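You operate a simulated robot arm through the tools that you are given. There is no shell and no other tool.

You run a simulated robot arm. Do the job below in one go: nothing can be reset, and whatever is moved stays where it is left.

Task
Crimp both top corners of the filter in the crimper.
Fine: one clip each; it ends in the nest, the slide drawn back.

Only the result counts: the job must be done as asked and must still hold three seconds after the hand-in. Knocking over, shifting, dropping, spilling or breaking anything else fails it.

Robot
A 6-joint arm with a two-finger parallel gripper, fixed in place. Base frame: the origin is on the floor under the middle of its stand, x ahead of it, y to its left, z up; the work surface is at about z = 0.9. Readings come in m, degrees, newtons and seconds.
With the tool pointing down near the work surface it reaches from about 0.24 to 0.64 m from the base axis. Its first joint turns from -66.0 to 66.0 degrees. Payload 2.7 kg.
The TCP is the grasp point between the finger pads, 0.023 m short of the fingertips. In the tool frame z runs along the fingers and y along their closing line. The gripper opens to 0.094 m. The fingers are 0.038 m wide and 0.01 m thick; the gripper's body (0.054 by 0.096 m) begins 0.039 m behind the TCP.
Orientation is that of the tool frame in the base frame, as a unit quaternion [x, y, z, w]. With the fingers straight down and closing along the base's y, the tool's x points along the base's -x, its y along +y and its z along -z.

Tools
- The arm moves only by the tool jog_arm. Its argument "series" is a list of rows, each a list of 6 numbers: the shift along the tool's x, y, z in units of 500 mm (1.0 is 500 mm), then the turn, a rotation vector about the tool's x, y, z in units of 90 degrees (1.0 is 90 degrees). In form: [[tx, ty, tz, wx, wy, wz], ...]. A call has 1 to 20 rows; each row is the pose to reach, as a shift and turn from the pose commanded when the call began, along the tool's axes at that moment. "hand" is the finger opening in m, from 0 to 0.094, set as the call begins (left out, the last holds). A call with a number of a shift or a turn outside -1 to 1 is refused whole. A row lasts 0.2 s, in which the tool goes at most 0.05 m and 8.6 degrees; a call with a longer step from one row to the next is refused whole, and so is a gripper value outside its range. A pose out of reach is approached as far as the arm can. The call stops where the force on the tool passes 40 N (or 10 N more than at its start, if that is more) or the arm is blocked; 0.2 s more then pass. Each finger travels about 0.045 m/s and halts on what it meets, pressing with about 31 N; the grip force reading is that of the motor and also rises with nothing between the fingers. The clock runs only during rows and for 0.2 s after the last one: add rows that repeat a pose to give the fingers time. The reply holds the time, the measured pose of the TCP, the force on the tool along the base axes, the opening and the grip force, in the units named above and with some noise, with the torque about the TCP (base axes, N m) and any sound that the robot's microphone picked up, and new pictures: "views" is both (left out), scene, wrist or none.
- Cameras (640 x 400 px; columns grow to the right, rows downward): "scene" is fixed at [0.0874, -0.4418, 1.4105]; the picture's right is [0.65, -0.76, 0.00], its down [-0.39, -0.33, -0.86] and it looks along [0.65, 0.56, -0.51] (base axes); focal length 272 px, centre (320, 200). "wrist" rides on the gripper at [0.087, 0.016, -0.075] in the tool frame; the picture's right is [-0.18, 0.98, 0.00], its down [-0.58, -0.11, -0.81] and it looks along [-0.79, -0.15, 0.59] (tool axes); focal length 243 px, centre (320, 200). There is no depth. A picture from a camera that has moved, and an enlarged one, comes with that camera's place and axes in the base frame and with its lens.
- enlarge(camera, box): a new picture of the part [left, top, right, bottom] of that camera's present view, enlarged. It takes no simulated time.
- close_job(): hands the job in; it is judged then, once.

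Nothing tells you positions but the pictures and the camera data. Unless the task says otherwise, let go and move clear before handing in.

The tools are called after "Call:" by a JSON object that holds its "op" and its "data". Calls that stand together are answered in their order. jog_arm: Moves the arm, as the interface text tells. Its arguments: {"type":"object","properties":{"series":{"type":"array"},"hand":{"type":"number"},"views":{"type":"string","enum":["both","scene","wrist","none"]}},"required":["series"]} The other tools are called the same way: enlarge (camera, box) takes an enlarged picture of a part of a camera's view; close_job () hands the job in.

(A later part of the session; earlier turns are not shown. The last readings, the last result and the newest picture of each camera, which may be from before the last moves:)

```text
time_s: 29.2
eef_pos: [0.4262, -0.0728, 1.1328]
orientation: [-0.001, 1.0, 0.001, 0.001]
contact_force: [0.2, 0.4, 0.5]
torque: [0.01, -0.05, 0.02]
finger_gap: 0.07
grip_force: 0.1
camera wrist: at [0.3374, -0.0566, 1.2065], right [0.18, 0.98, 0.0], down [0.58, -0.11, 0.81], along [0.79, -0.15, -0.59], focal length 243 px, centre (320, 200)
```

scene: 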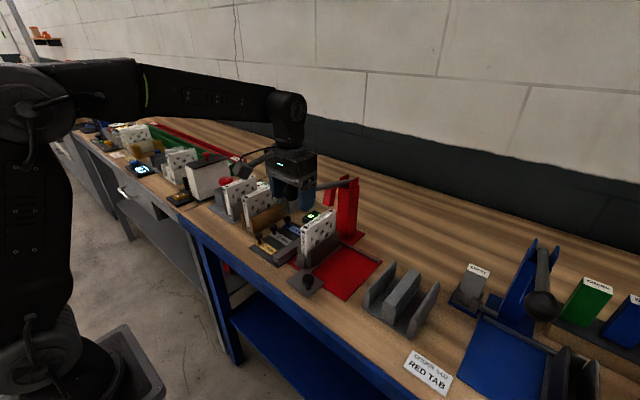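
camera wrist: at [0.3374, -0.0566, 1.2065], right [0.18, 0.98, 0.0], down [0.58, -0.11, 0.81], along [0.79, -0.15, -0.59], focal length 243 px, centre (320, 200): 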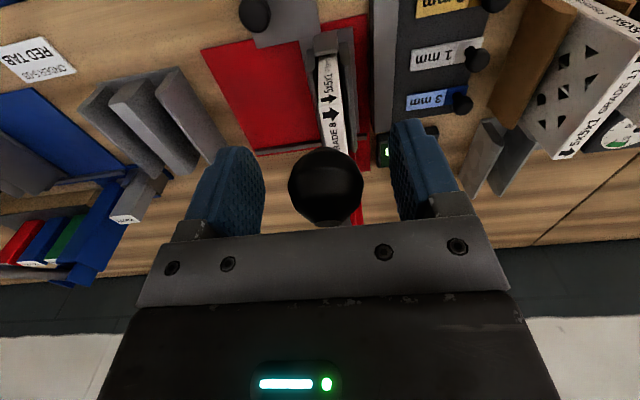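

The ball sits centred between the fingers. I'll close on it.

Call:
{"op": "jog_arm", "data": {"series": [[0.004, 0, 0, 0, 0, 0], [0.004, 0, 0, 0, 0, 0], [0.004, 0, 0, 0, 0, 0], [0.004, 0, 0, 0, 0, 0], [0.004, 0, 0, 0, 0, 0], [0.004, 0, 0, 0, 0, 0]], "hand": 0.026, "views": "wrist"}}

```text
time_s: 30.6
eef_pos: [0.423, -0.0704, 1.1304]
orientation: [-0.002, 1.0, 0.001, 0.001]
contact_force: [-0.2, 23.2, -1.8]
torque: [-0.22, 0.1, 0.16]
finger_gap: 0.0348
grip_force: 45.5
camera wrist: at [0.3352, -0.0542, 1.2058], right [0.18, 0.98, 0.0], down [0.58, -0.11, 0.81], along [0.79, -0.14, -0.59], focal length 243 px, centre (320, 200)
```

wrist: 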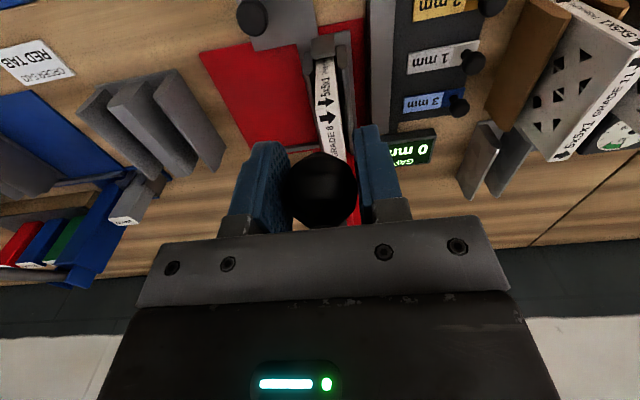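

The grip is on, but a 23 N side force shows I'm slightly off-centre in y. I'll shift a little toward +y to relieve it.

Call:
{"op": "jog_arm", "data": {"series": [[0, 0.002, 0, 0, 0, 0], [0, 0.004, 0, 0, 0, 0], [0, 0.004, 0, 0, 0, 0]], "views": "none"}}

```text
time_s: 31.4
eef_pos: [0.4228, -0.0709, 1.1324]
orientation: [0.0, 1.0, 0.001, -0.001]
contact_force: [-5.1, 12.2, -8.6]
torque: [0.16, -0.08, 0.01]
finger_gap: 0.0346
grip_force: 45.1
```

Call:
{"op": "jog_arm", "data": {"series": [[0, 0.002, 0, 0, 0, 0], [0, 0.0035, 0, 0, 0, 0], [0, 0.0035, 0, 0, 0, 0]], "views": "none"}}

```text
time_s: 32.2
eef_pos: [0.4226, -0.0707, 1.1315]
orientation: [0.0, 1.0, -0.001, 0.0]
contact_force: [0.4, -7.2, -14.1]
torque: [-0.11, 0.58, -0.13]
finger_gap: 0.0348
grip_force: 44.9
```

The grip is balanced now. I'll start swinging the lever down along its arc about the pivot at roughly (0.642, 1.072), about 28 mm at first.

Call:
{"op": "jog_arm", "data": {"series": [[0.0022, 0, 0.0092, 0, 0, 0], [0.0044, 0, 0.0184, 0, 0, 0], [0.0064, 0, 0.028, 0, 0, 0], [0.0084, 0, 0.0376, 0, 0, 0], [0.01, 0, 0.0473, 0, 0, 0], [0.0116, 0, 0.057, 0, 0, 0]], "views": "both"}}

```text
time_s: 33.6
eef_pos: [0.4183, -0.071, 1.1041]
orientation: [-0.001, 1.0, -0.001, 0.003]
contact_force: [7.9, -24.5, 9.0]
torque: [0.09, -1.26, -0.04]
finger_gap: 0.0349
grip_force: 45.2
camera wrist: at [0.3297, -0.0535, 1.1781], right [0.18, 0.98, 0.0], down [0.58, -0.11, 0.81], along [0.8, -0.15, -0.59], focal length 243 px, centre (320, 200)
```

scene: 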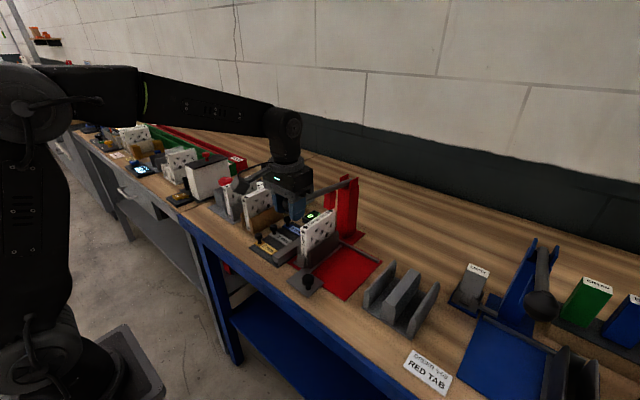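
wrist: 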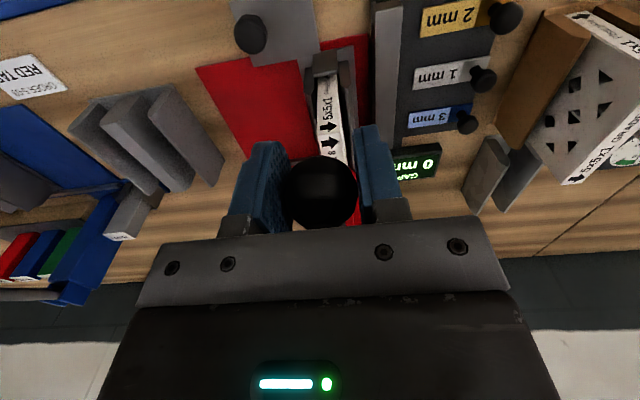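

The lever follows, at about 9 N down force, with some side force in y that I'll correct by shifting 3 mm. I'll continue down the arc.

Call:
{"op": "jog_arm", "data": {"series": [[0, -0.004, 0, 0, 0, 0], [0.0012, -0.006, 0.0098, 0, 0, 0], [0.0024, -0.006, 0.0196, 0, 0, 0], [0.0031, -0.006, 0.0295, 0, 0, 0], [0.0038, -0.006, 0.0394, 0, 0, 0], [0.0041, -0.006, 0.0492, 0, 0, 0], [0.0044, -0.006, 0.059, 0, 0, 0]], "views": "both"}}

```text
time_s: 35.2
eef_pos: [0.4144, -0.0702, 1.0762]
orientation: [-0.002, 1.0, 0.002, 0.001]
contact_force: [3.2, 23.4, 11.6]
torque: [0.05, -1.24, 0.07]
finger_gap: 0.0348
grip_force: 45.2
camera wrist: at [0.327, -0.0542, 1.1491], right [0.18, 0.98, 0.0], down [0.58, -0.11, 0.81], along [0.79, -0.14, -0.59], focal length 243 px, centre (320, 200)
```

scene: 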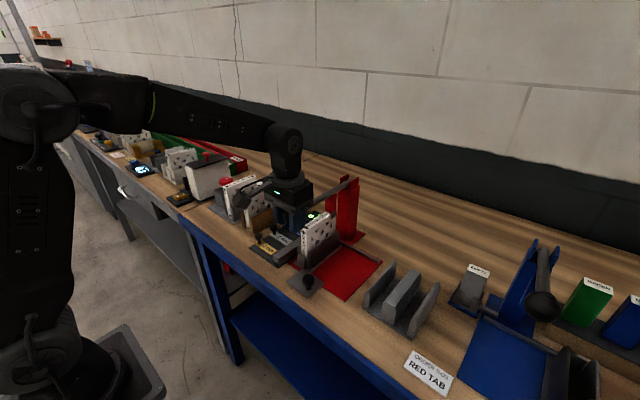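
wrist: 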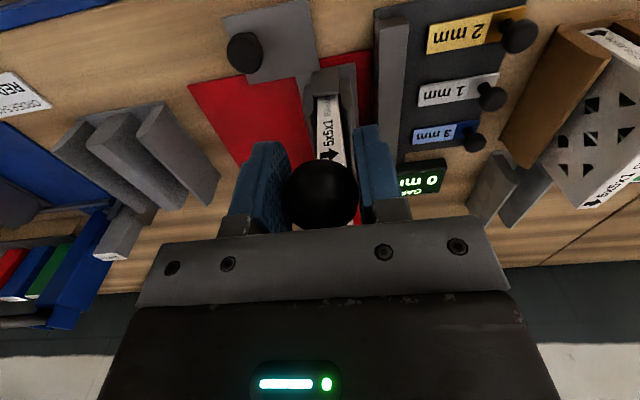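

The ball is at z = 1.076 with a moderate 12 N resistance. I'll check how close the head is to the filter corner.

Call:
{"op": "enlarge", "data": {"camera": "scene", "box": [280, 165, 380, 245]}}

```text
5.00 times, centred on (330, 205) of scene
camera zoom: at [0.0873, -0.4411, 1.4107], right [0.65, -0.76, 0.0], down [-0.38, -0.33, -0.86], along [0.65, 0.56, -0.51], focal length 1362 px, centre (270, 175)
```

zoom: 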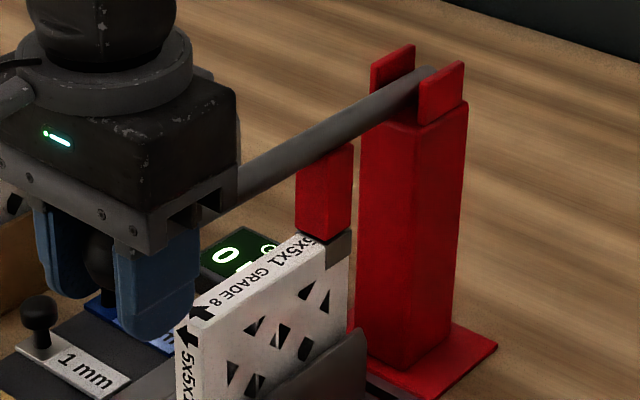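

A dark clip now shows on the far top corner under the head. I'll press on in very small steps, correcting the y offset, to see whether the stroke reaches a stop.

Call:
{"op": "jog_arm", "data": {"series": [[0, 0.003, 0, 0, 0, 0], [0, 0.003, 0.004, 0, 0, 0], [0, 0.003, 0.008, 0, 0, 0], [0, 0.003, 0.012, 0, 0, 0], [0, 0.003, 0.012, 0, 0, 0]], "views": "both"}}

Call:
{"op": "enlarge", "data": {"camera": "scene", "box": [280, 165, 380, 245]}}

```text
time_s: 36.4
eef_pos: [0.4142, -0.0701, 1.071]
orientation: [-0.001, 1.0, 0.0, 0.003]
contact_force: [-6.5, 13.0, 35.8]
torque: [-0.01, 0.08, 0.02]
finger_gap: 0.0345
grip_force: 45.0
camera wrist: at [0.3267, -0.0538, 1.1452], right [0.18, 0.98, 0.0], down [0.58, -0.11, 0.81], along [0.8, -0.15, -0.59], focal length 243 px, centre (320, 200)
```

scene: 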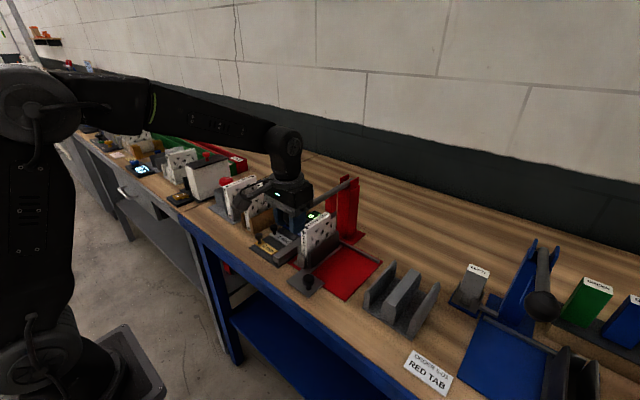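
wrist: 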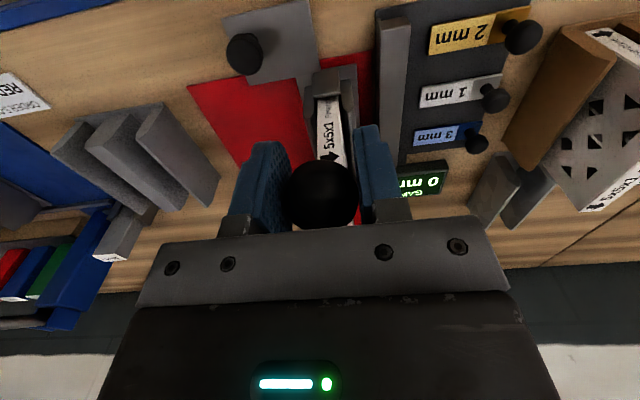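

```text
5.00 times, centred on (330, 205) of scene
camera zoom: at [0.0867, -0.4414, 1.4107], right [0.65, -0.76, 0.0], down [-0.38, -0.33, -0.86], along [0.65, 0.56, -0.51], focal length 1362 px, centre (270, 175)
```

zoom: 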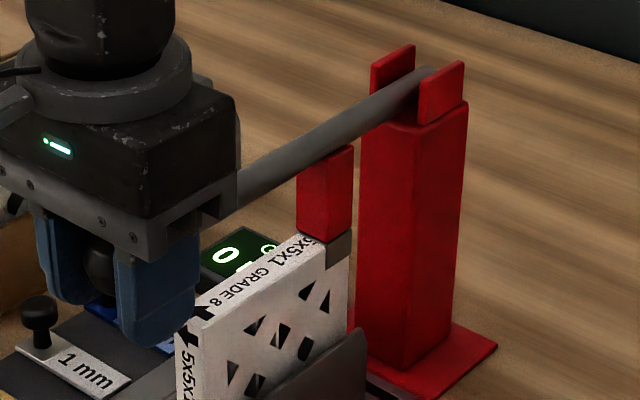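

The lever reached its end stop (36 N) and the clip is on the corner. I'll raise the lever back along the same arc.

Call:
{"op": "jog_arm", "data": {"series": [[0, 0, -0.012, 0, 0, 0], [-0.0003, 0, -0.022, 0, 0, 0], [-0.0006, 0, -0.032, 0, 0, 0], [-0.0013, 0, -0.042, 0, 0, 0], [-0.002, 0, -0.052, 0, 0, 0], [-0.0032, 0.001, -0.062, 0, 0, 0], [-0.0044, 0.0015, -0.071, 0, 0, 0], [-0.006, 0.003, -0.081, 0, 0, 0], [-0.008, 0.003, -0.091, 0, 0, 0], [-0.0095, 0.003, -0.101, 0, 0, 0], [-0.0115, 0.003, -0.11, 0, 0, 0], [-0.0137, 0.003, -0.119, 0, 0, 0], [-0.016, 0.003, -0.128, 0, 0, 0]], "views": "both"}}

Call:
{"op": "enlarge", "data": {"camera": "scene", "box": [280, 165, 380, 245]}}

```text
time_s: 39.2
eef_pos: [0.4227, -0.0694, 1.1298]
orientation: [0.0, 1.0, 0.002, 0.0]
contact_force: [-10.4, -18.4, -23.9]
torque: [0.18, -1.0, -0.11]
finger_gap: 0.0345
grip_force: 44.8
camera wrist: at [0.3353, -0.0537, 1.2042], right [0.18, 0.98, 0.0], down [0.58, -0.11, 0.8], along [0.79, -0.15, -0.59], focal length 243 px, centre (320, 200)
```

scene: 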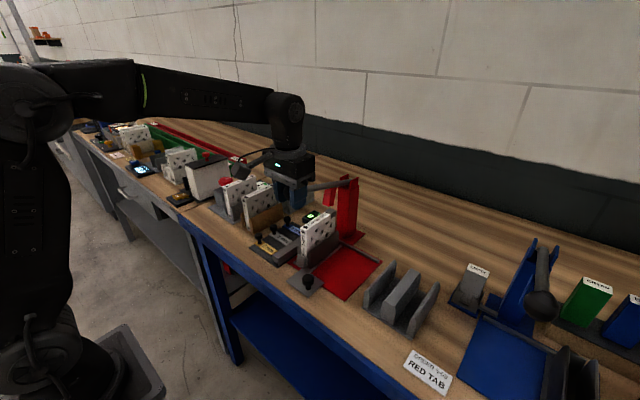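
wrist: 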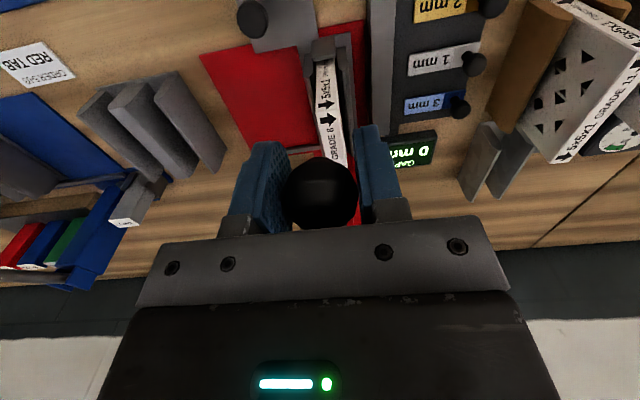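

```text
5.00 times, centred on (330, 205) of scene
camera zoom: at [0.0873, -0.4425, 1.4102], right [0.65, -0.76, 0.0], down [-0.39, -0.33, -0.86], along [0.65, 0.56, -0.51], focal length 1362 px, centre (270, 175)
```

zoom: 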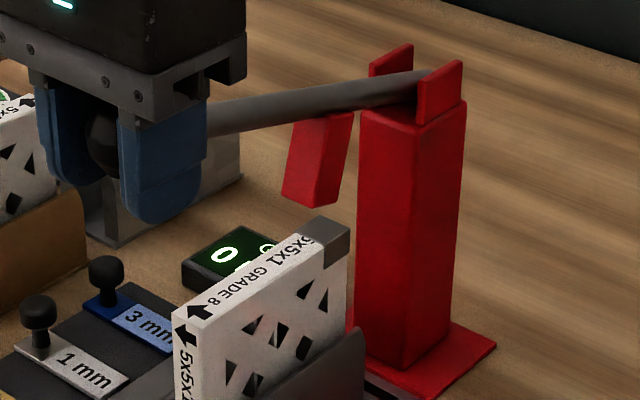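

The first clip is on the far top corner and the lever is back at its top stop. I'll release the ball and rise clear.

Call:
{"op": "jog_arm", "data": {"series": [[0, 0, 0.002, 0, 0, 0], [0, 0, 0.002, 0, 0, 0], [0, 0, 0.002, 0, 0, 0], [0, 0, 0.002, 0, 0, 0], [0, 0, 0.002, 0, 0, 0]], "hand": 0.07, "views": "wrist"}}

```text
time_s: 40.4
eef_pos: [0.4215, -0.0686, 1.1322]
orientation: [-0.001, 1.0, 0.001, 0.001]
contact_force: [0.1, -0.6, -0.5]
torque: [-0.03, 0.02, -0.01]
finger_gap: 0.07
grip_force: 0.0
camera wrist: at [0.3351, -0.0526, 1.2052], right [0.18, 0.98, 0.0], down [0.58, -0.11, 0.81], along [0.79, -0.15, -0.59], focal length 243 px, centre (320, 200)
```

wrist: 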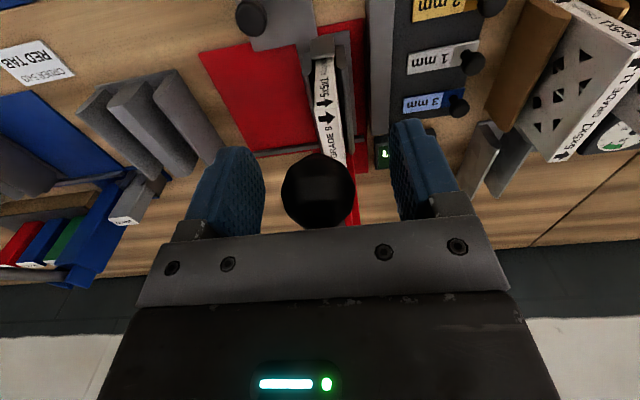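

The ball stayed up when released. I'll rise, move back toward the robot and go to the tilted pre-grasp pose for the knob, now at (0.400, -0.130, 0.934).

Call:
{"op": "jog_arm", "data": {"series": [[0, 0, -0.06, 0, 0, 0], [0, 0, -0.12, 0, 0, 0], [0, 0, -0.17, 0, 0, 0], [0.068, -0.041, -0.17, 0, 0, 0], [0.136, -0.082, -0.17, 0, 0, 0], [0.203, -0.123, -0.17, 0, 0, 0], [0.193, -0.123, -0.086, 0, -0.0833, 0], [0.183, -0.123, -0.002, 0, -0.1667, 0], [0.173, -0.123, 0.082, 0, -0.25, 0], [0.163, -0.123, 0.164, 0, -0.3333, 0], [0.163, -0.123, 0.164, 0, -0.3333, 0]], "hand": 0.05, "views": "both"}}

```text
time_s: 42.8
eef_pos: [0.3429, -0.1296, 1.0491]
orientation: [0.0, 0.965, 0.001, 0.261]
contact_force: [-0.2, 0.0, 0.3]
torque: [-0.02, 0.0, -0.01]
finger_gap: 0.0499
grip_force: 0.0
camera wrist: at [0.2298, -0.1137, 1.0705], right [0.16, 0.98, 0.09], down [0.1, -0.11, 0.99], along [0.98, -0.15, -0.11], focal length 243 px, centre (320, 200)
```

scene: 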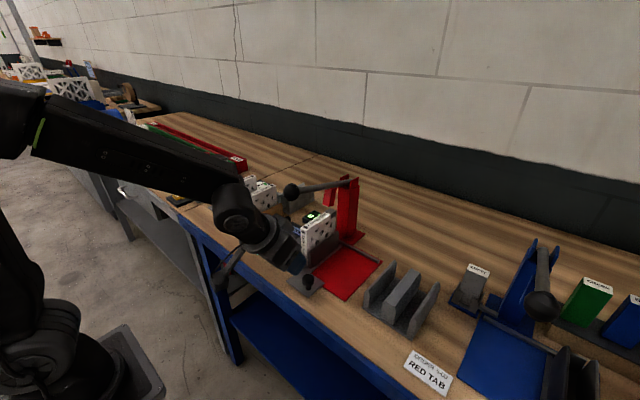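
wrist: 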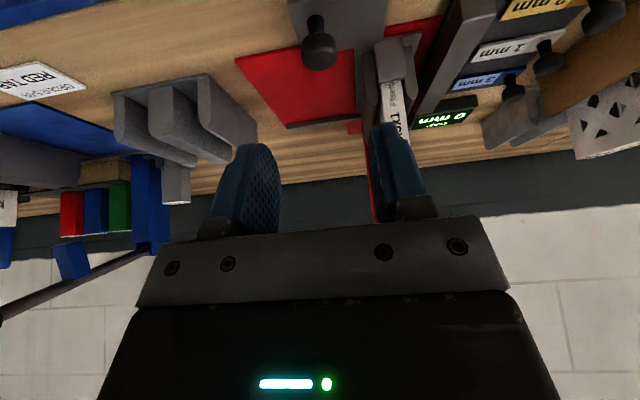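

The knob is at (0.400, -0.130), straight ahead. I'll advance as before.

Call:
{"op": "jog_arm", "data": {"series": [[0, 0, 0.05, 0, 0, 0], [0, 0, 0.1, 0, 0, 0], [0, 0, 0.14, 0, 0, 0], [0, 0, 0.18, 0, 0, 0], [0, 0, 0.2, 0, 0, 0], [0, 0, 0.22, 0, 0, 0], [0, 0, 0.233, 0, 0, 0], [0, 0, 0.233, 0, 0, 0]], "views": "wrist"}}

```text
time_s: 44.6
eef_pos: [0.3999, -0.1305, 0.9493]
orientation: [-0.001, 0.966, 0.0, 0.26]
contact_force: [-1.0, 0.3, 1.3]
torque: [-0.03, 0.0, -0.02]
finger_gap: 0.05
grip_force: 0.1
camera wrist: at [0.2867, -0.1137, 0.9701], right [0.16, 0.98, 0.09], down [0.1, -0.11, 0.99], along [0.98, -0.15, -0.11], focal length 243 px, centre (320, 200)
```

wrist: 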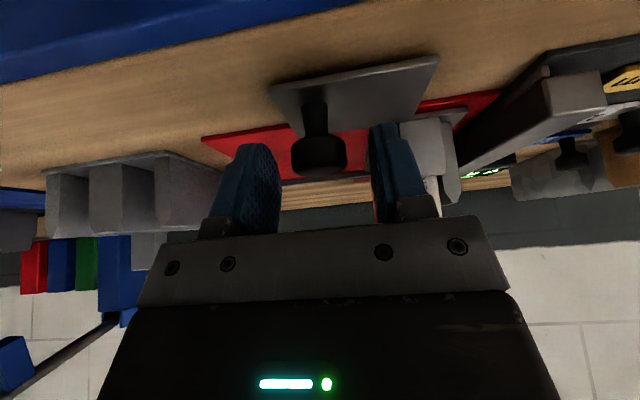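

The knob is between the fingers. I'll narrow them to 34 mm and draw the slide back toward -y by about 95 mm.

Call:
{"op": "jog_arm", "data": {"series": [[0, 0, 0, 0, 0, 0], [0, 0, 0, 0, 0, 0], [0, -0.01, 0, 0, 0, 0], [0, -0.025, 0, 0, 0, 0], [0, -0.04, 0, 0, 0, 0], [0, -0.055, 0, 0, 0, 0], [0, -0.07, 0, 0, 0, 0], [0, -0.085, 0, 0, 0, 0], [0, -0.1, 0, 0, 0, 0], [0, -0.115, 0, 0, 0, 0], [0, -0.13, 0, 0, 0, 0], [0, -0.145, 0, 0, 0, 0], [0, -0.16, 0, 0, 0, 0], [0, -0.175, 0, 0, 0, 0], [0, -0.19, 0, 0, 0, 0]], "hand": 0.034, "views": "both"}}

```text
time_s: 47.8
eef_pos: [0.3998, -0.2262, 0.9479]
orientation: [-0.001, 0.966, 0.001, 0.26]
contact_force: [0.7, 0.0, -0.8]
torque: [0.0, -0.01, -0.03]
finger_gap: 0.0345
grip_force: 1.2
camera wrist: at [0.2874, -0.209, 0.969], right [0.16, 0.98, 0.09], down [0.1, -0.11, 0.99], along [0.98, -0.15, -0.11], focal length 243 px, centre (320, 200)
```

scene: 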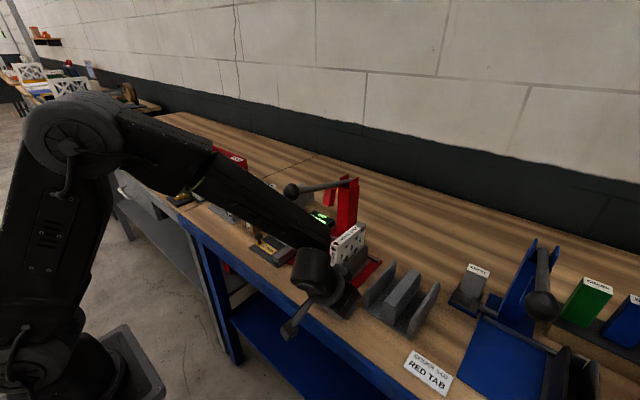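
wrist: 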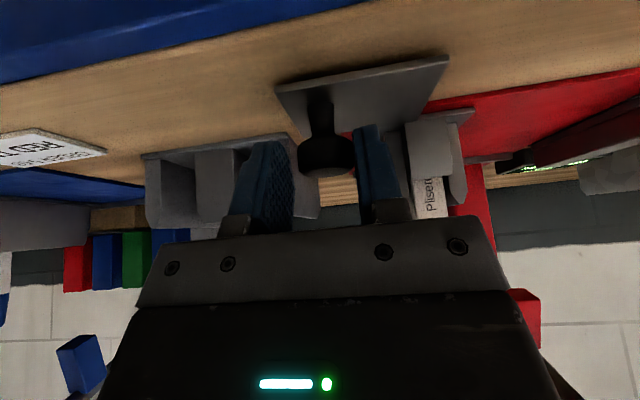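

The knob is at about y = -0.222. I'll pull the last few millimetres slowly to the end stop.

Call:
{"op": "jog_arm", "data": {"series": [[0, -0.004, 0, 0, 0, 0], [0, -0.008, 0, 0, 0, 0], [0, -0.012, 0, 0, 0, 0], [0, -0.016, 0, 0, 0, 0], [0, -0.02, 0, 0, 0, 0], [0, -0.02, 0, 0, 0, 0]], "views": "wrist"}}

```text
time_s: 49.2
eef_pos: [0.4006, -0.2333, 0.9476]
orientation: [-0.001, 0.966, 0.002, 0.26]
contact_force: [-1.0, 6.7, 0.7]
torque: [0.12, 0.07, 0.08]
finger_gap: 0.0363
grip_force: 2.6
camera wrist: at [0.2872, -0.2184, 0.9689], right [0.16, 0.98, 0.1], down [0.1, -0.11, 0.99], along [0.98, -0.15, -0.12], focal length 243 px, centre (320, 200)
```

wrist: 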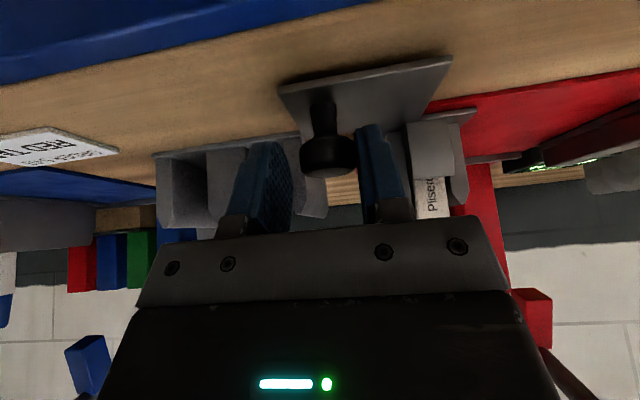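

The slide met its back stop (7 N), with the knob at its original place. I'll release and retreat, straighten up and look at the filter.

Call:
{"op": "jog_arm", "data": {"series": [[0, 0.006, 0, 0, 0, 0], [0, 0.006, 0, 0, 0, 0], [0, 0.006, -0.06, 0, 0, 0], [0, 0.006, -0.12, 0, 0, 0], [0, 0.006, -0.18, 0, 0, 0], [0, 0.006, -0.24, 0, 0, 0], [-0.0284, 0.02, -0.309, 0, 0.0833, 0], [-0.0567, 0.035, -0.378, 0, 0.1667, 0], [-0.085, 0.05, -0.447, 0, 0.25, 0], [-0.1138, 0.066, -0.517, 0, 0.3333, 0], [-0.1138, 0.066, -0.517, 0, 0.3333, 0]], "hand": 0.047, "views": "both"}}

Call:
{"op": "enlarge", "data": {"camera": "scene", "box": [280, 170, 420, 280]}}

Call:
{"op": "enlarge", "data": {"camera": "wrist", "box": [270, 40, 430, 220]}}

```text
time_s: 51.6
eef_pos: [0.3203, -0.2007, 1.2009]
orientation: [0.0, 1.0, 0.0, 0.0]
contact_force: [0.5, -0.1, 0.8]
torque: [0.04, -0.02, -0.02]
finger_gap: 0.0468
grip_force: 0.1
camera wrist: at [0.2333, -0.1845, 1.2758], right [0.18, 0.98, 0.0], down [0.58, -0.11, 0.81], along [0.79, -0.15, -0.59], focal length 243 px, centre (320, 200)
```

scene: 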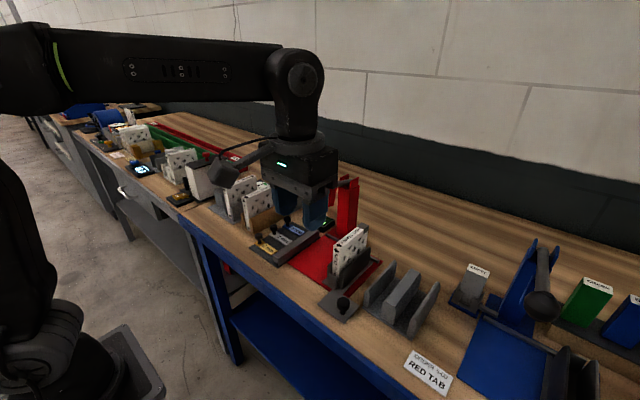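
wrist: 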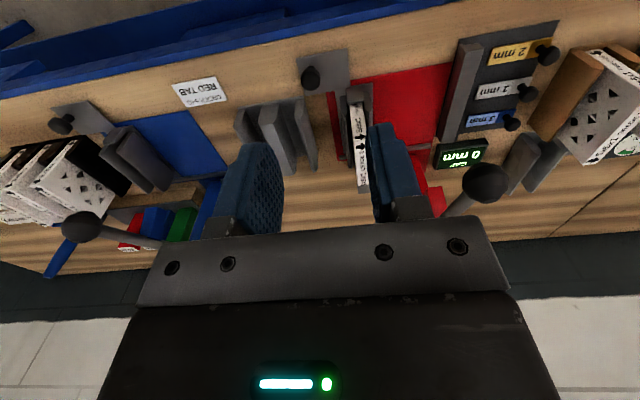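

```text
3.64 times, centred on (350, 225) of scene
camera zoom: at [0.0874, -0.4418, 1.4105], right [0.65, -0.76, 0.0], down [-0.39, -0.33, -0.86], along [0.65, 0.56, -0.51], focal length 991 px, centre (211, 109)
```

zoom: 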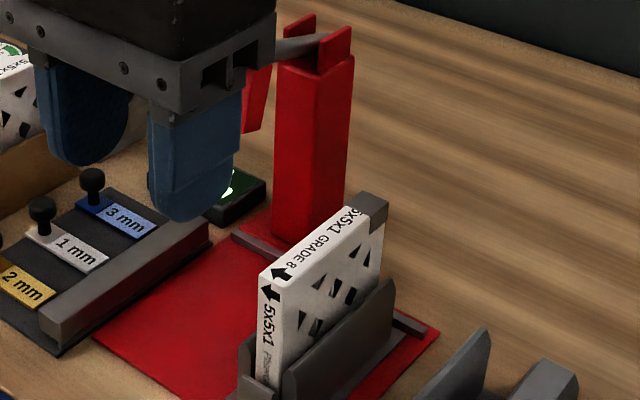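

```text
2.22 times, centred on (350, 130) of wrist
camera zoom: at [0.2333, -0.1845, 1.2758], right [0.18, 0.98, 0.0], down [0.58, -0.11, 0.81], along [0.79, -0.15, -0.59], focal length 539 px, centre (253, 356)
```

zoom: 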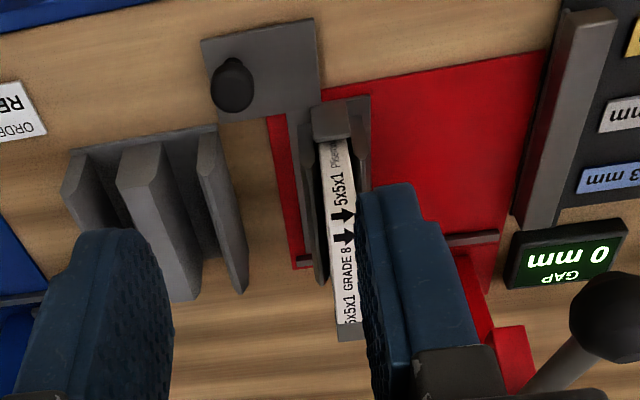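

The clip caps the far top corner and the slide is back. Next I'll go above the filter's middle, about (0.5125, -0.171), to pick it up and turn it end for end.

Call:
{"op": "jog_arm", "data": {"series": [[-0.08, 0.012, 0, 0, 0, 0], [-0.16, 0.024, 0, 0, 0, 0], [-0.24, 0.036, 0, 0, 0, 0], [-0.32, 0.048, 0, 0, 0, 0], [-0.384, 0.0594, 0, 0, 0, 0], [-0.384, 0.0594, 0, 0, 0, 0]], "hand": 0.055, "views": "both"}}

Call:
{"op": "enlarge", "data": {"camera": "wrist", "box": [240, 0, 400, 160]}}

```text
time_s: 53.0
eef_pos: [0.5107, -0.1733, 1.2015]
orientation: [0.0, 1.0, 0.001, 0.001]
contact_force: [0.1, 1.0, -0.7]
torque: [0.03, 0.0, -0.03]
finger_gap: 0.055
grip_force: 0.0
camera wrist: at [0.4245, -0.1565, 1.2768], right [0.18, 0.98, 0.0], down [0.58, -0.11, 0.81], along [0.79, -0.15, -0.59], focal length 243 px, centre (320, 200)
```

scene: 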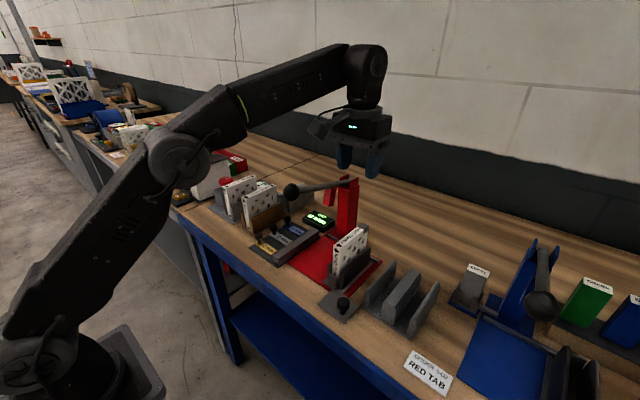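
wrist: 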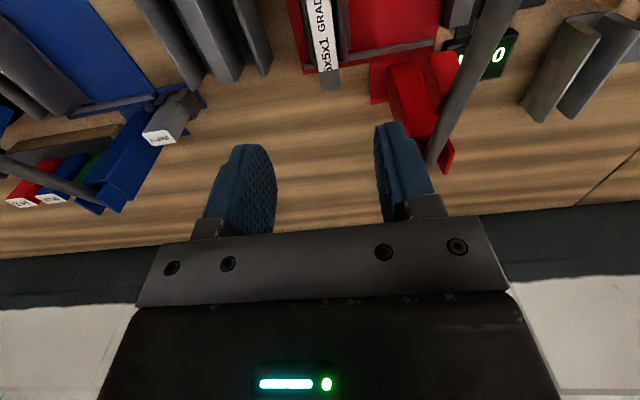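

```text
2.50 times, centred on (320, 80) of wrist
camera zoom: at [0.4245, -0.1565, 1.2768], right [0.18, 0.98, 0.0], down [0.58, -0.11, 0.81], along [0.79, -0.15, -0.59], focal length 606 px, centre (320, 500)
```

zoom: 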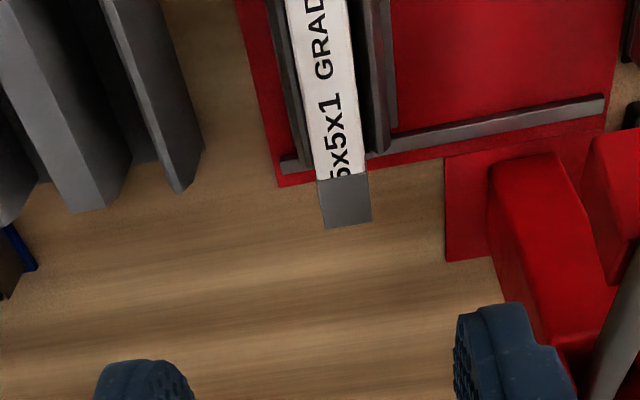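

The filter's centre works out to (0.511, -0.1707), with its top at 1.02. I'll correct y by 2.5 mm and descend in stages.

Call:
{"op": "jog_arm", "data": {"series": [[0, 0.005, 0.06, 0, 0, 0], [0, 0.005, 0.12, 0, 0, 0], [0, 0.005, 0.18, 0, 0, 0], [0, 0.005, 0.24, 0, 0, 0], [0, 0.005, 0.24, 0, 0, 0]], "views": "both"}}

```text
time_s: 54.2
eef_pos: [0.5123, -0.1709, 1.081]
orientation: [0.0, 1.0, 0.001, 0.001]
contact_force: [-0.9, -0.1, -0.5]
torque: [-0.01, 0.0, -0.04]
finger_gap: 0.055
grip_force: 0.1
camera wrist: at [0.4246, -0.1549, 1.1549], right [0.18, 0.98, 0.0], down [0.58, -0.11, 0.81], along [0.79, -0.15, -0.59], focal length 243 px, centre (320, 200)
```

scene: 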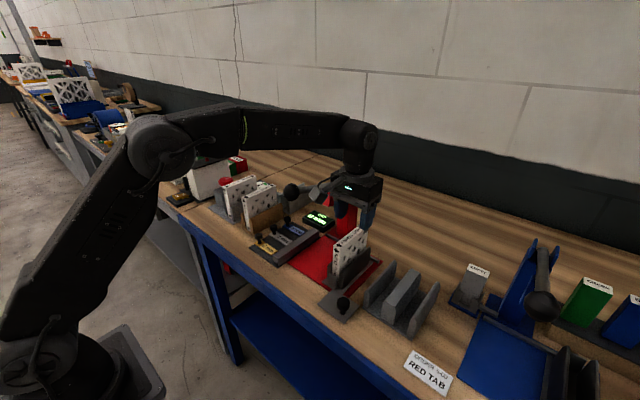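
wrist: 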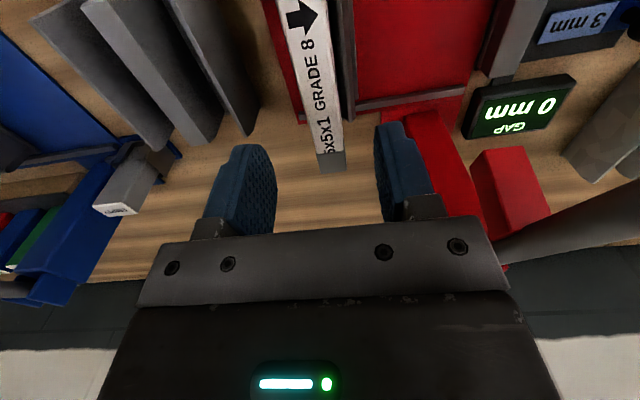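

The filter is centred between the fingers. I'll descend the last 83 mm to the grip height.

Call:
{"op": "jog_arm", "data": {"series": [[0, 0, 0.04, 0, 0, 0], [0, 0, 0.08, 0, 0, 0], [0, 0, 0.12, 0, 0, 0], [0, 0, 0.145, 0, 0, 0], [0, 0, 0.166, 0, 0, 0], [0, 0, 0.166, 0, 0, 0]], "views": "both"}}

Call:
{"op": "enlarge", "data": {"camera": "scene", "box": [270, 170, 400, 290]}}

```text
time_s: 55.6
eef_pos: [0.5127, -0.1692, 0.9969]
orientation: [-0.001, 1.0, 0.001, 0.001]
contact_force: [-0.3, 0.1, 0.1]
torque: [0.02, 0.0, 0.0]
finger_gap: 0.0549
grip_force: 0.1
camera wrist: at [0.425, -0.1536, 1.0718], right [0.18, 0.98, 0.0], down [0.58, -0.11, 0.81], along [0.79, -0.15, -0.59], focal length 243 px, centre (320, 200)
```

scene: 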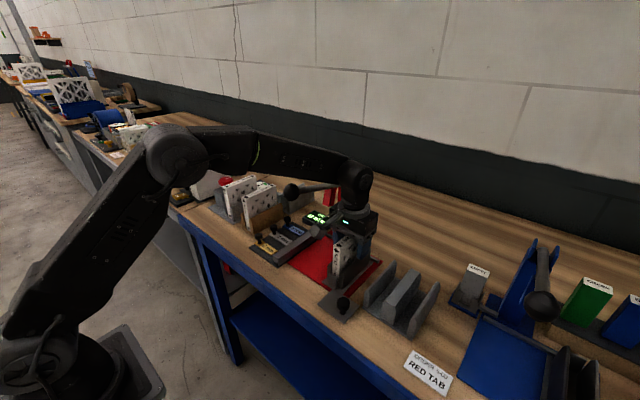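
wrist: 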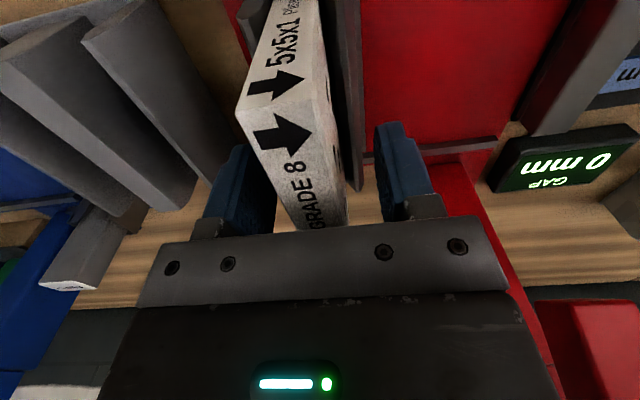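

```text
3.33 times, centred on (335, 230) of scene
camera zoom: at [0.0874, -0.4418, 1.4105], right [0.65, -0.76, 0.0], down [-0.39, -0.33, -0.86], along [0.65, 0.56, -0.51], focal length 908 px, centre (270, 100)
```

zoom: 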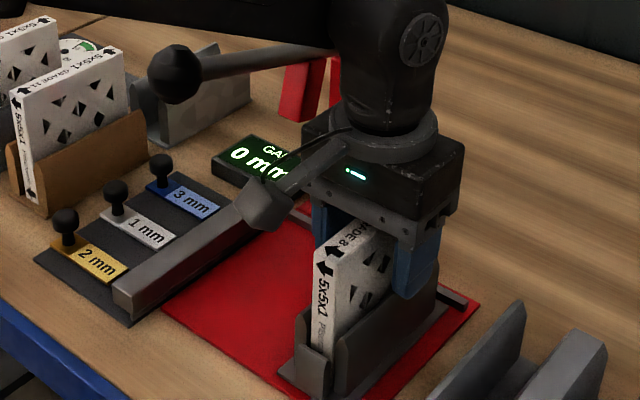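

The fingertips straddle the filter above the nest walls. I'll close the grip.

Call:
{"op": "jog_arm", "data": {"series": [[0, 0, 0, 0, 0, 0], [0, 0, 0, 0, 0, 0], [0, 0, 0, 0, 0, 0], [0, 0, 0, 0, 0, 0], [0, 0, 0, 0, 0, 0], [0, 0, 0, 0, 0, 0]], "hand": 0.014, "views": "wrist"}}

```text
time_s: 57.0
eef_pos: [0.5128, -0.1704, 0.9989]
orientation: [-0.001, 1.0, 0.001, 0.001]
contact_force: [-0.2, 0.6, 0.1]
torque: [0.0, 0.02, 0.01]
finger_gap: 0.0196
grip_force: 31.0
camera wrist: at [0.4249, -0.1536, 1.072], right [0.18, 0.98, 0.0], down [0.58, -0.11, 0.81], along [0.79, -0.15, -0.59], focal length 243 px, centre (320, 200)
```

wrist: 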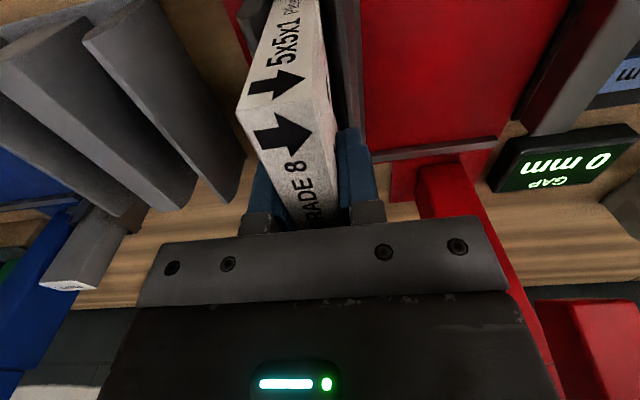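

The filter is held (19.6 mm thick) with no side force. I'll lift it straight up 0.2 m.

Call:
{"op": "jog_arm", "data": {"series": [[0, 0, -0.01, 0, 0, 0], [0, 0, -0.03, 0, 0, 0], [0, 0, -0.06, 0, 0, 0], [0, 0, -0.1, 0, 0, 0], [0, 0, -0.15, 0, 0, 0], [0, 0, -0.2, 0, 0, 0], [0, 0, -0.25, 0, 0, 0], [0, 0, -0.3, 0, 0, 0], [0, 0, -0.35, 0, 0, 0], [0, 0, -0.4, 0, 0, 0], [0, 0, -0.42, 0, 0, 0], [0, 0, -0.42, 0, 0, 0]], "views": "both"}}

Call:
{"op": "enlarge", "data": {"camera": "scene", "box": [270, 120, 440, 310]}}

```text
time_s: 59.6
eef_pos: [0.5131, -0.1698, 1.2075]
orientation: [-0.001, 1.0, 0.001, 0.001]
contact_force: [-1.0, -0.2, -0.2]
torque: [0.0, -0.03, 0.0]
finger_gap: 0.0194
grip_force: 31.3
camera wrist: at [0.4255, -0.1553, 1.2827], right [0.18, 0.98, 0.0], down [0.58, -0.11, 0.81], along [0.79, -0.15, -0.59], focal length 243 px, centre (320, 200)
```

scene: 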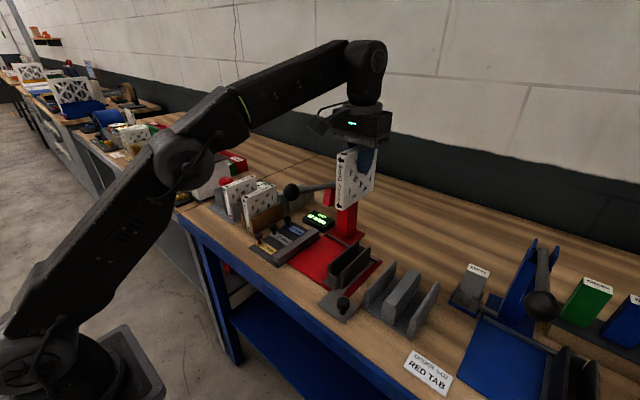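
wrist: 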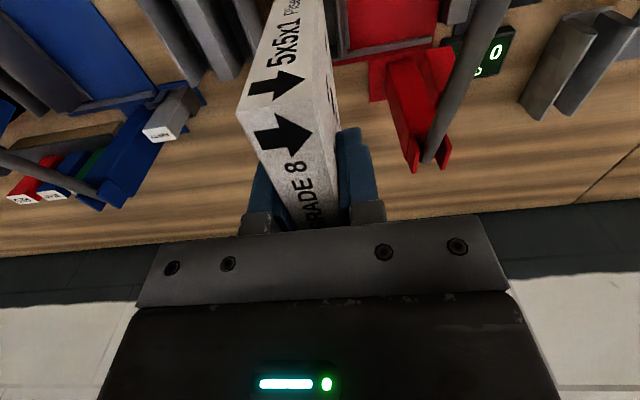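

```text
2.11 times, centred on (355, 215) of scene
camera zoom: at [0.0874, -0.4418, 1.4105], right [0.65, -0.76, 0.0], down [-0.39, -0.33, -0.86], along [0.65, 0.56, -0.51], focal length 574 px, centre (246, 168)
```

zoom: 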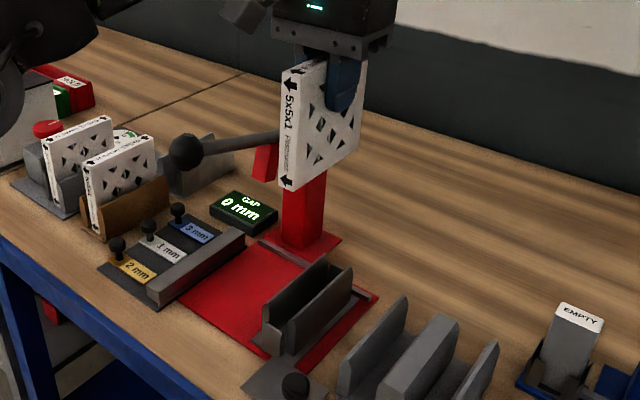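

The filter is lifted clear and the nest is empty. I'll look into the nest before turning.

Call:
{"op": "enlarge", "data": {"camera": "scene", "box": [310, 220, 400, 300]}}

```text
5.00 times, centred on (355, 260) of scene
camera zoom: at [0.0874, -0.4418, 1.4105], right [0.65, -0.76, 0.0], down [-0.39, -0.33, -0.86], along [0.65, 0.56, -0.51], focal length 1362 px, centre (145, -100)
```

zoom: 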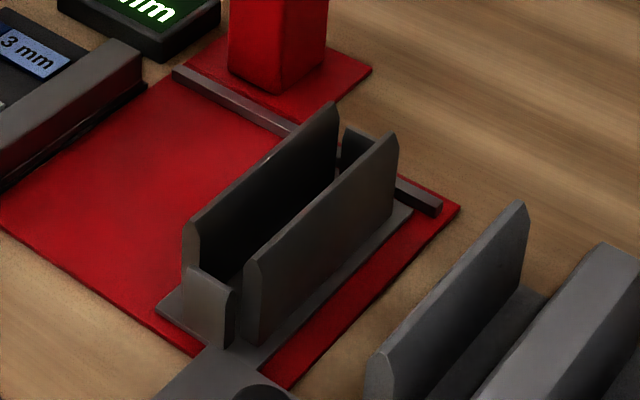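

The nest has a block at each end, so I need the right x after turning. I'll record the filter's outline in the scene camera now, to compare after the turn.

Call:
{"op": "enlarge", "data": {"camera": "scene", "box": [320, 130, 400, 220]}}

Call:
{"op": "enlarge", "data": {"camera": "wrist", "box": [220, 40, 360, 200]}}

```text
4.44 times, centred on (360, 175) of scene
camera zoom: at [0.0874, -0.4418, 1.4105], right [0.65, -0.76, 0.0], down [-0.39, -0.33, -0.86], along [0.65, 0.56, -0.51], focal length 1211 px, centre (142, 311)
```

zoom: 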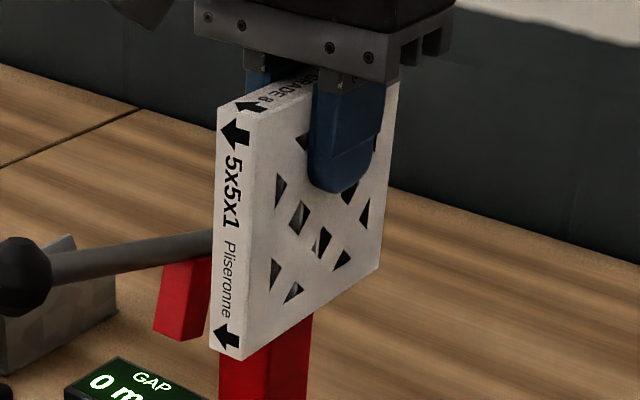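

```text
2.50 times, centred on (290, 120) of wrist
camera zoom: at [0.4255, -0.1553, 1.2827], right [0.18, 0.98, 0.0], down [0.58, -0.11, 0.81], along [0.79, -0.15, -0.59], focal length 606 px, centre (395, 400)
```

zoom: 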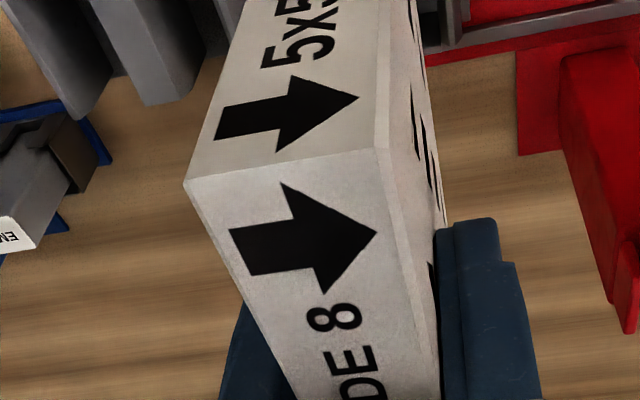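

Now I'll turn the filter 90 degrees about the vertical, at a height where everything is clear.

Call:
{"op": "jog_arm", "data": {"series": [[0, 0, 0, 0, 0, 0.0833], [0, 0, 0, 0, 0, 0.1667], [0, 0, 0, 0, 0, 0.25], [0, 0, 0, 0, 0, 0.3333], [0, 0, 0, 0, 0, 0.4167], [0, 0, 0, 0, 0, 0.5], [0, 0, 0, 0, 0, 0.5833], [0, 0, 0, 0, 0, 0.6667], [0, 0, 0, 0, 0, 0.75], [0, 0, 0, 0, 0, 0.8333], [0, 0, 0, 0, 0, 0.9167], [0, 0, 0, 0, 0, 1.0], [0, 0, 0, 0, 0, 1.0]], "views": "both"}}

```text
time_s: 62.4
eef_pos: [0.5123, -0.1699, 1.2075]
orientation: [0.707, 0.707, 0.001, 0.001]
contact_force: [-0.3, -0.7, -1.1]
torque: [0.0, -0.03, 0.01]
finger_gap: 0.0194
grip_force: 30.7
camera wrist: at [0.5269, -0.0832, 1.2828], right [0.98, -0.18, 0.0], down [-0.11, -0.58, 0.81], along [-0.15, -0.79, -0.59], focal length 243 px, centre (320, 200)
```

scene: 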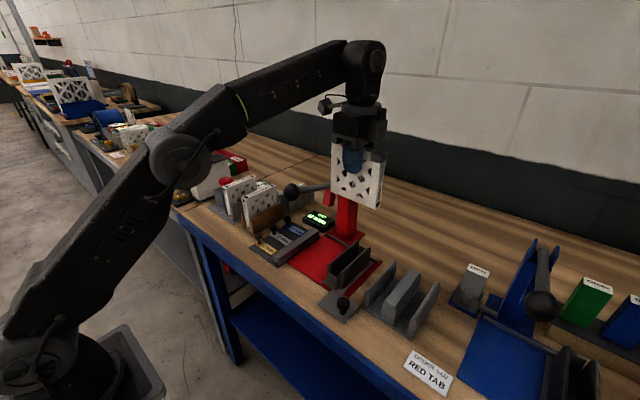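
wrist: 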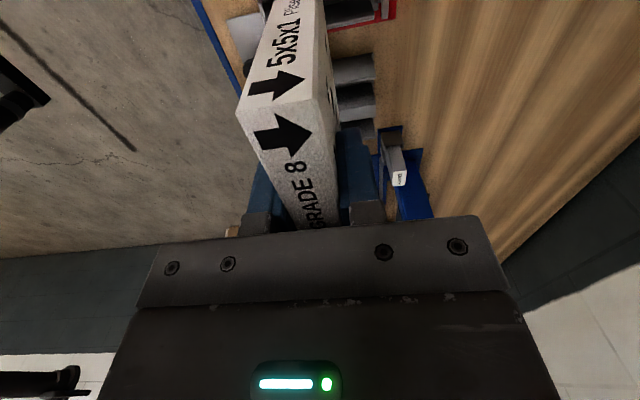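

Half of the turn is done and the filter is steady in the grip. I'll turn the other 90 degrees.

Call:
{"op": "jog_arm", "data": {"series": [[0, 0, 0, 0, 0, 0.0833], [0, 0, 0, 0, 0, 0.1667], [0, 0, 0, 0, 0, 0.25], [0, 0, 0, 0, 0, 0.3333], [0, 0, 0, 0, 0, 0.4167], [0, 0, 0, 0, 0, 0.5], [0, 0, 0, 0, 0, 0.5833], [0, 0, 0, 0, 0, 0.6667], [0, 0, 0, 0, 0, 0.75], [0, 0, 0, 0, 0, 0.8333], [0, 0, 0, 0, 0, 0.9167], [0, 0, 0, 0, 0, 1.0], [0, 0, 0, 0, 0, 1.0]], "views": "both"}}

Call:
{"op": "enlarge", "data": {"camera": "scene", "box": [320, 130, 400, 220]}}

```text
time_s: 65.2
eef_pos: [0.5115, -0.1689, 1.2075]
orientation: [1.0, 0.0, 0.001, -0.001]
contact_force: [0.2, -0.6, 0.2]
torque: [0.02, 0.01, 0.01]
finger_gap: 0.0194
grip_force: 30.8
camera wrist: at [0.5969, -0.1853, 1.2822], right [-0.18, -0.98, 0.0], down [-0.58, 0.11, 0.81], along [-0.79, 0.15, -0.59], focal length 243 px, centre (320, 200)
```

scene: 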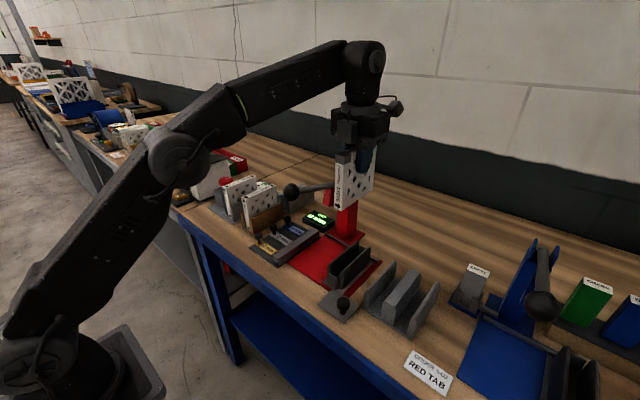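
wrist: 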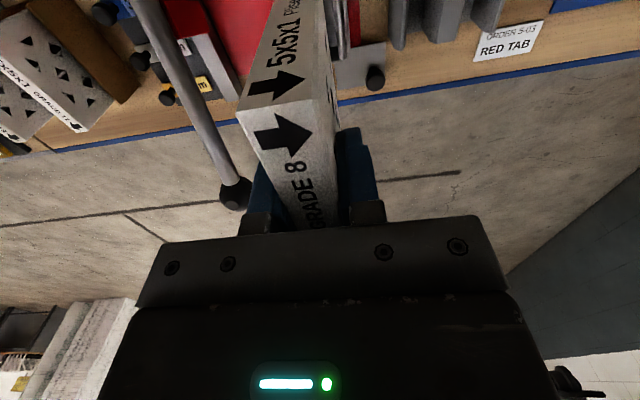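

```text
4.44 times, centred on (360, 175) of scene
camera zoom: at [0.0874, -0.4418, 1.4105], right [0.65, -0.76, 0.0], down [-0.39, -0.33, -0.86], along [0.65, 0.56, -0.51], focal length 1211 px, centre (142, 311)
```

zoom: 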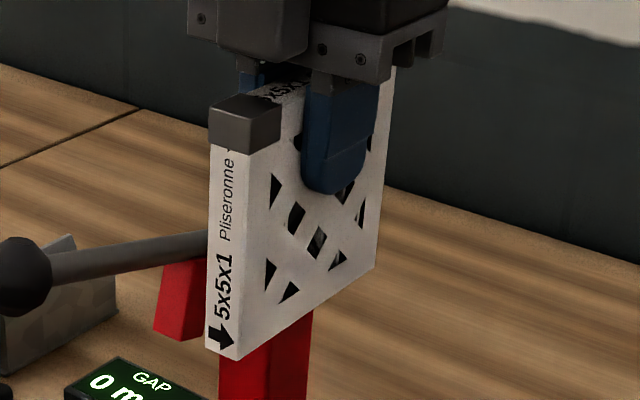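

The filter is turned end for end, with the clipped corner now near me. Compared with before, its outline sits about 2 mm toward -x and 1 mm toward +y, so I'll correct that and check again.

Call:
{"op": "jog_arm", "data": {"series": [[0.0036, 0.0022, 0, 0, 0, 0], [0.0036, 0.0022, 0, 0, 0, 0], [0.0036, 0.0022, 0, 0, 0, 0]], "views": "none"}}

Call:
{"op": "enlarge", "data": {"camera": "scene", "box": [320, 130, 400, 220]}}

```text
time_s: 66.0
eef_pos: [0.5124, -0.1692, 1.2068]
orientation: [1.0, 0.001, 0.001, -0.001]
contact_force: [-0.2, -1.1, -0.6]
torque: [0.01, 0.0, -0.01]
finger_gap: 0.0196
grip_force: 31.0
```

```text
4.44 times, centred on (360, 175) of scene
camera zoom: at [0.0874, -0.4418, 1.4105], right [0.65, -0.76, 0.0], down [-0.39, -0.33, -0.86], along [0.65, 0.56, -0.51], focal length 1211 px, centre (142, 311)
```

zoom: 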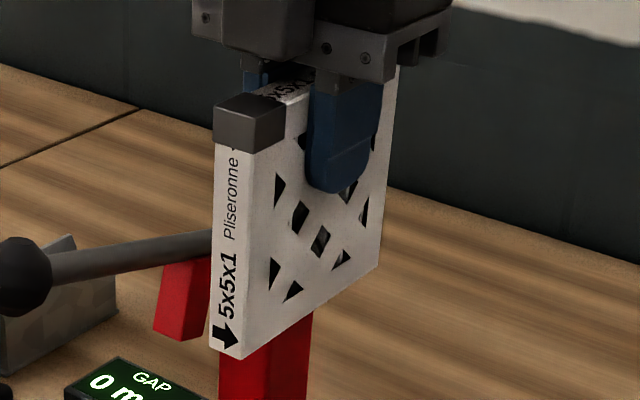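

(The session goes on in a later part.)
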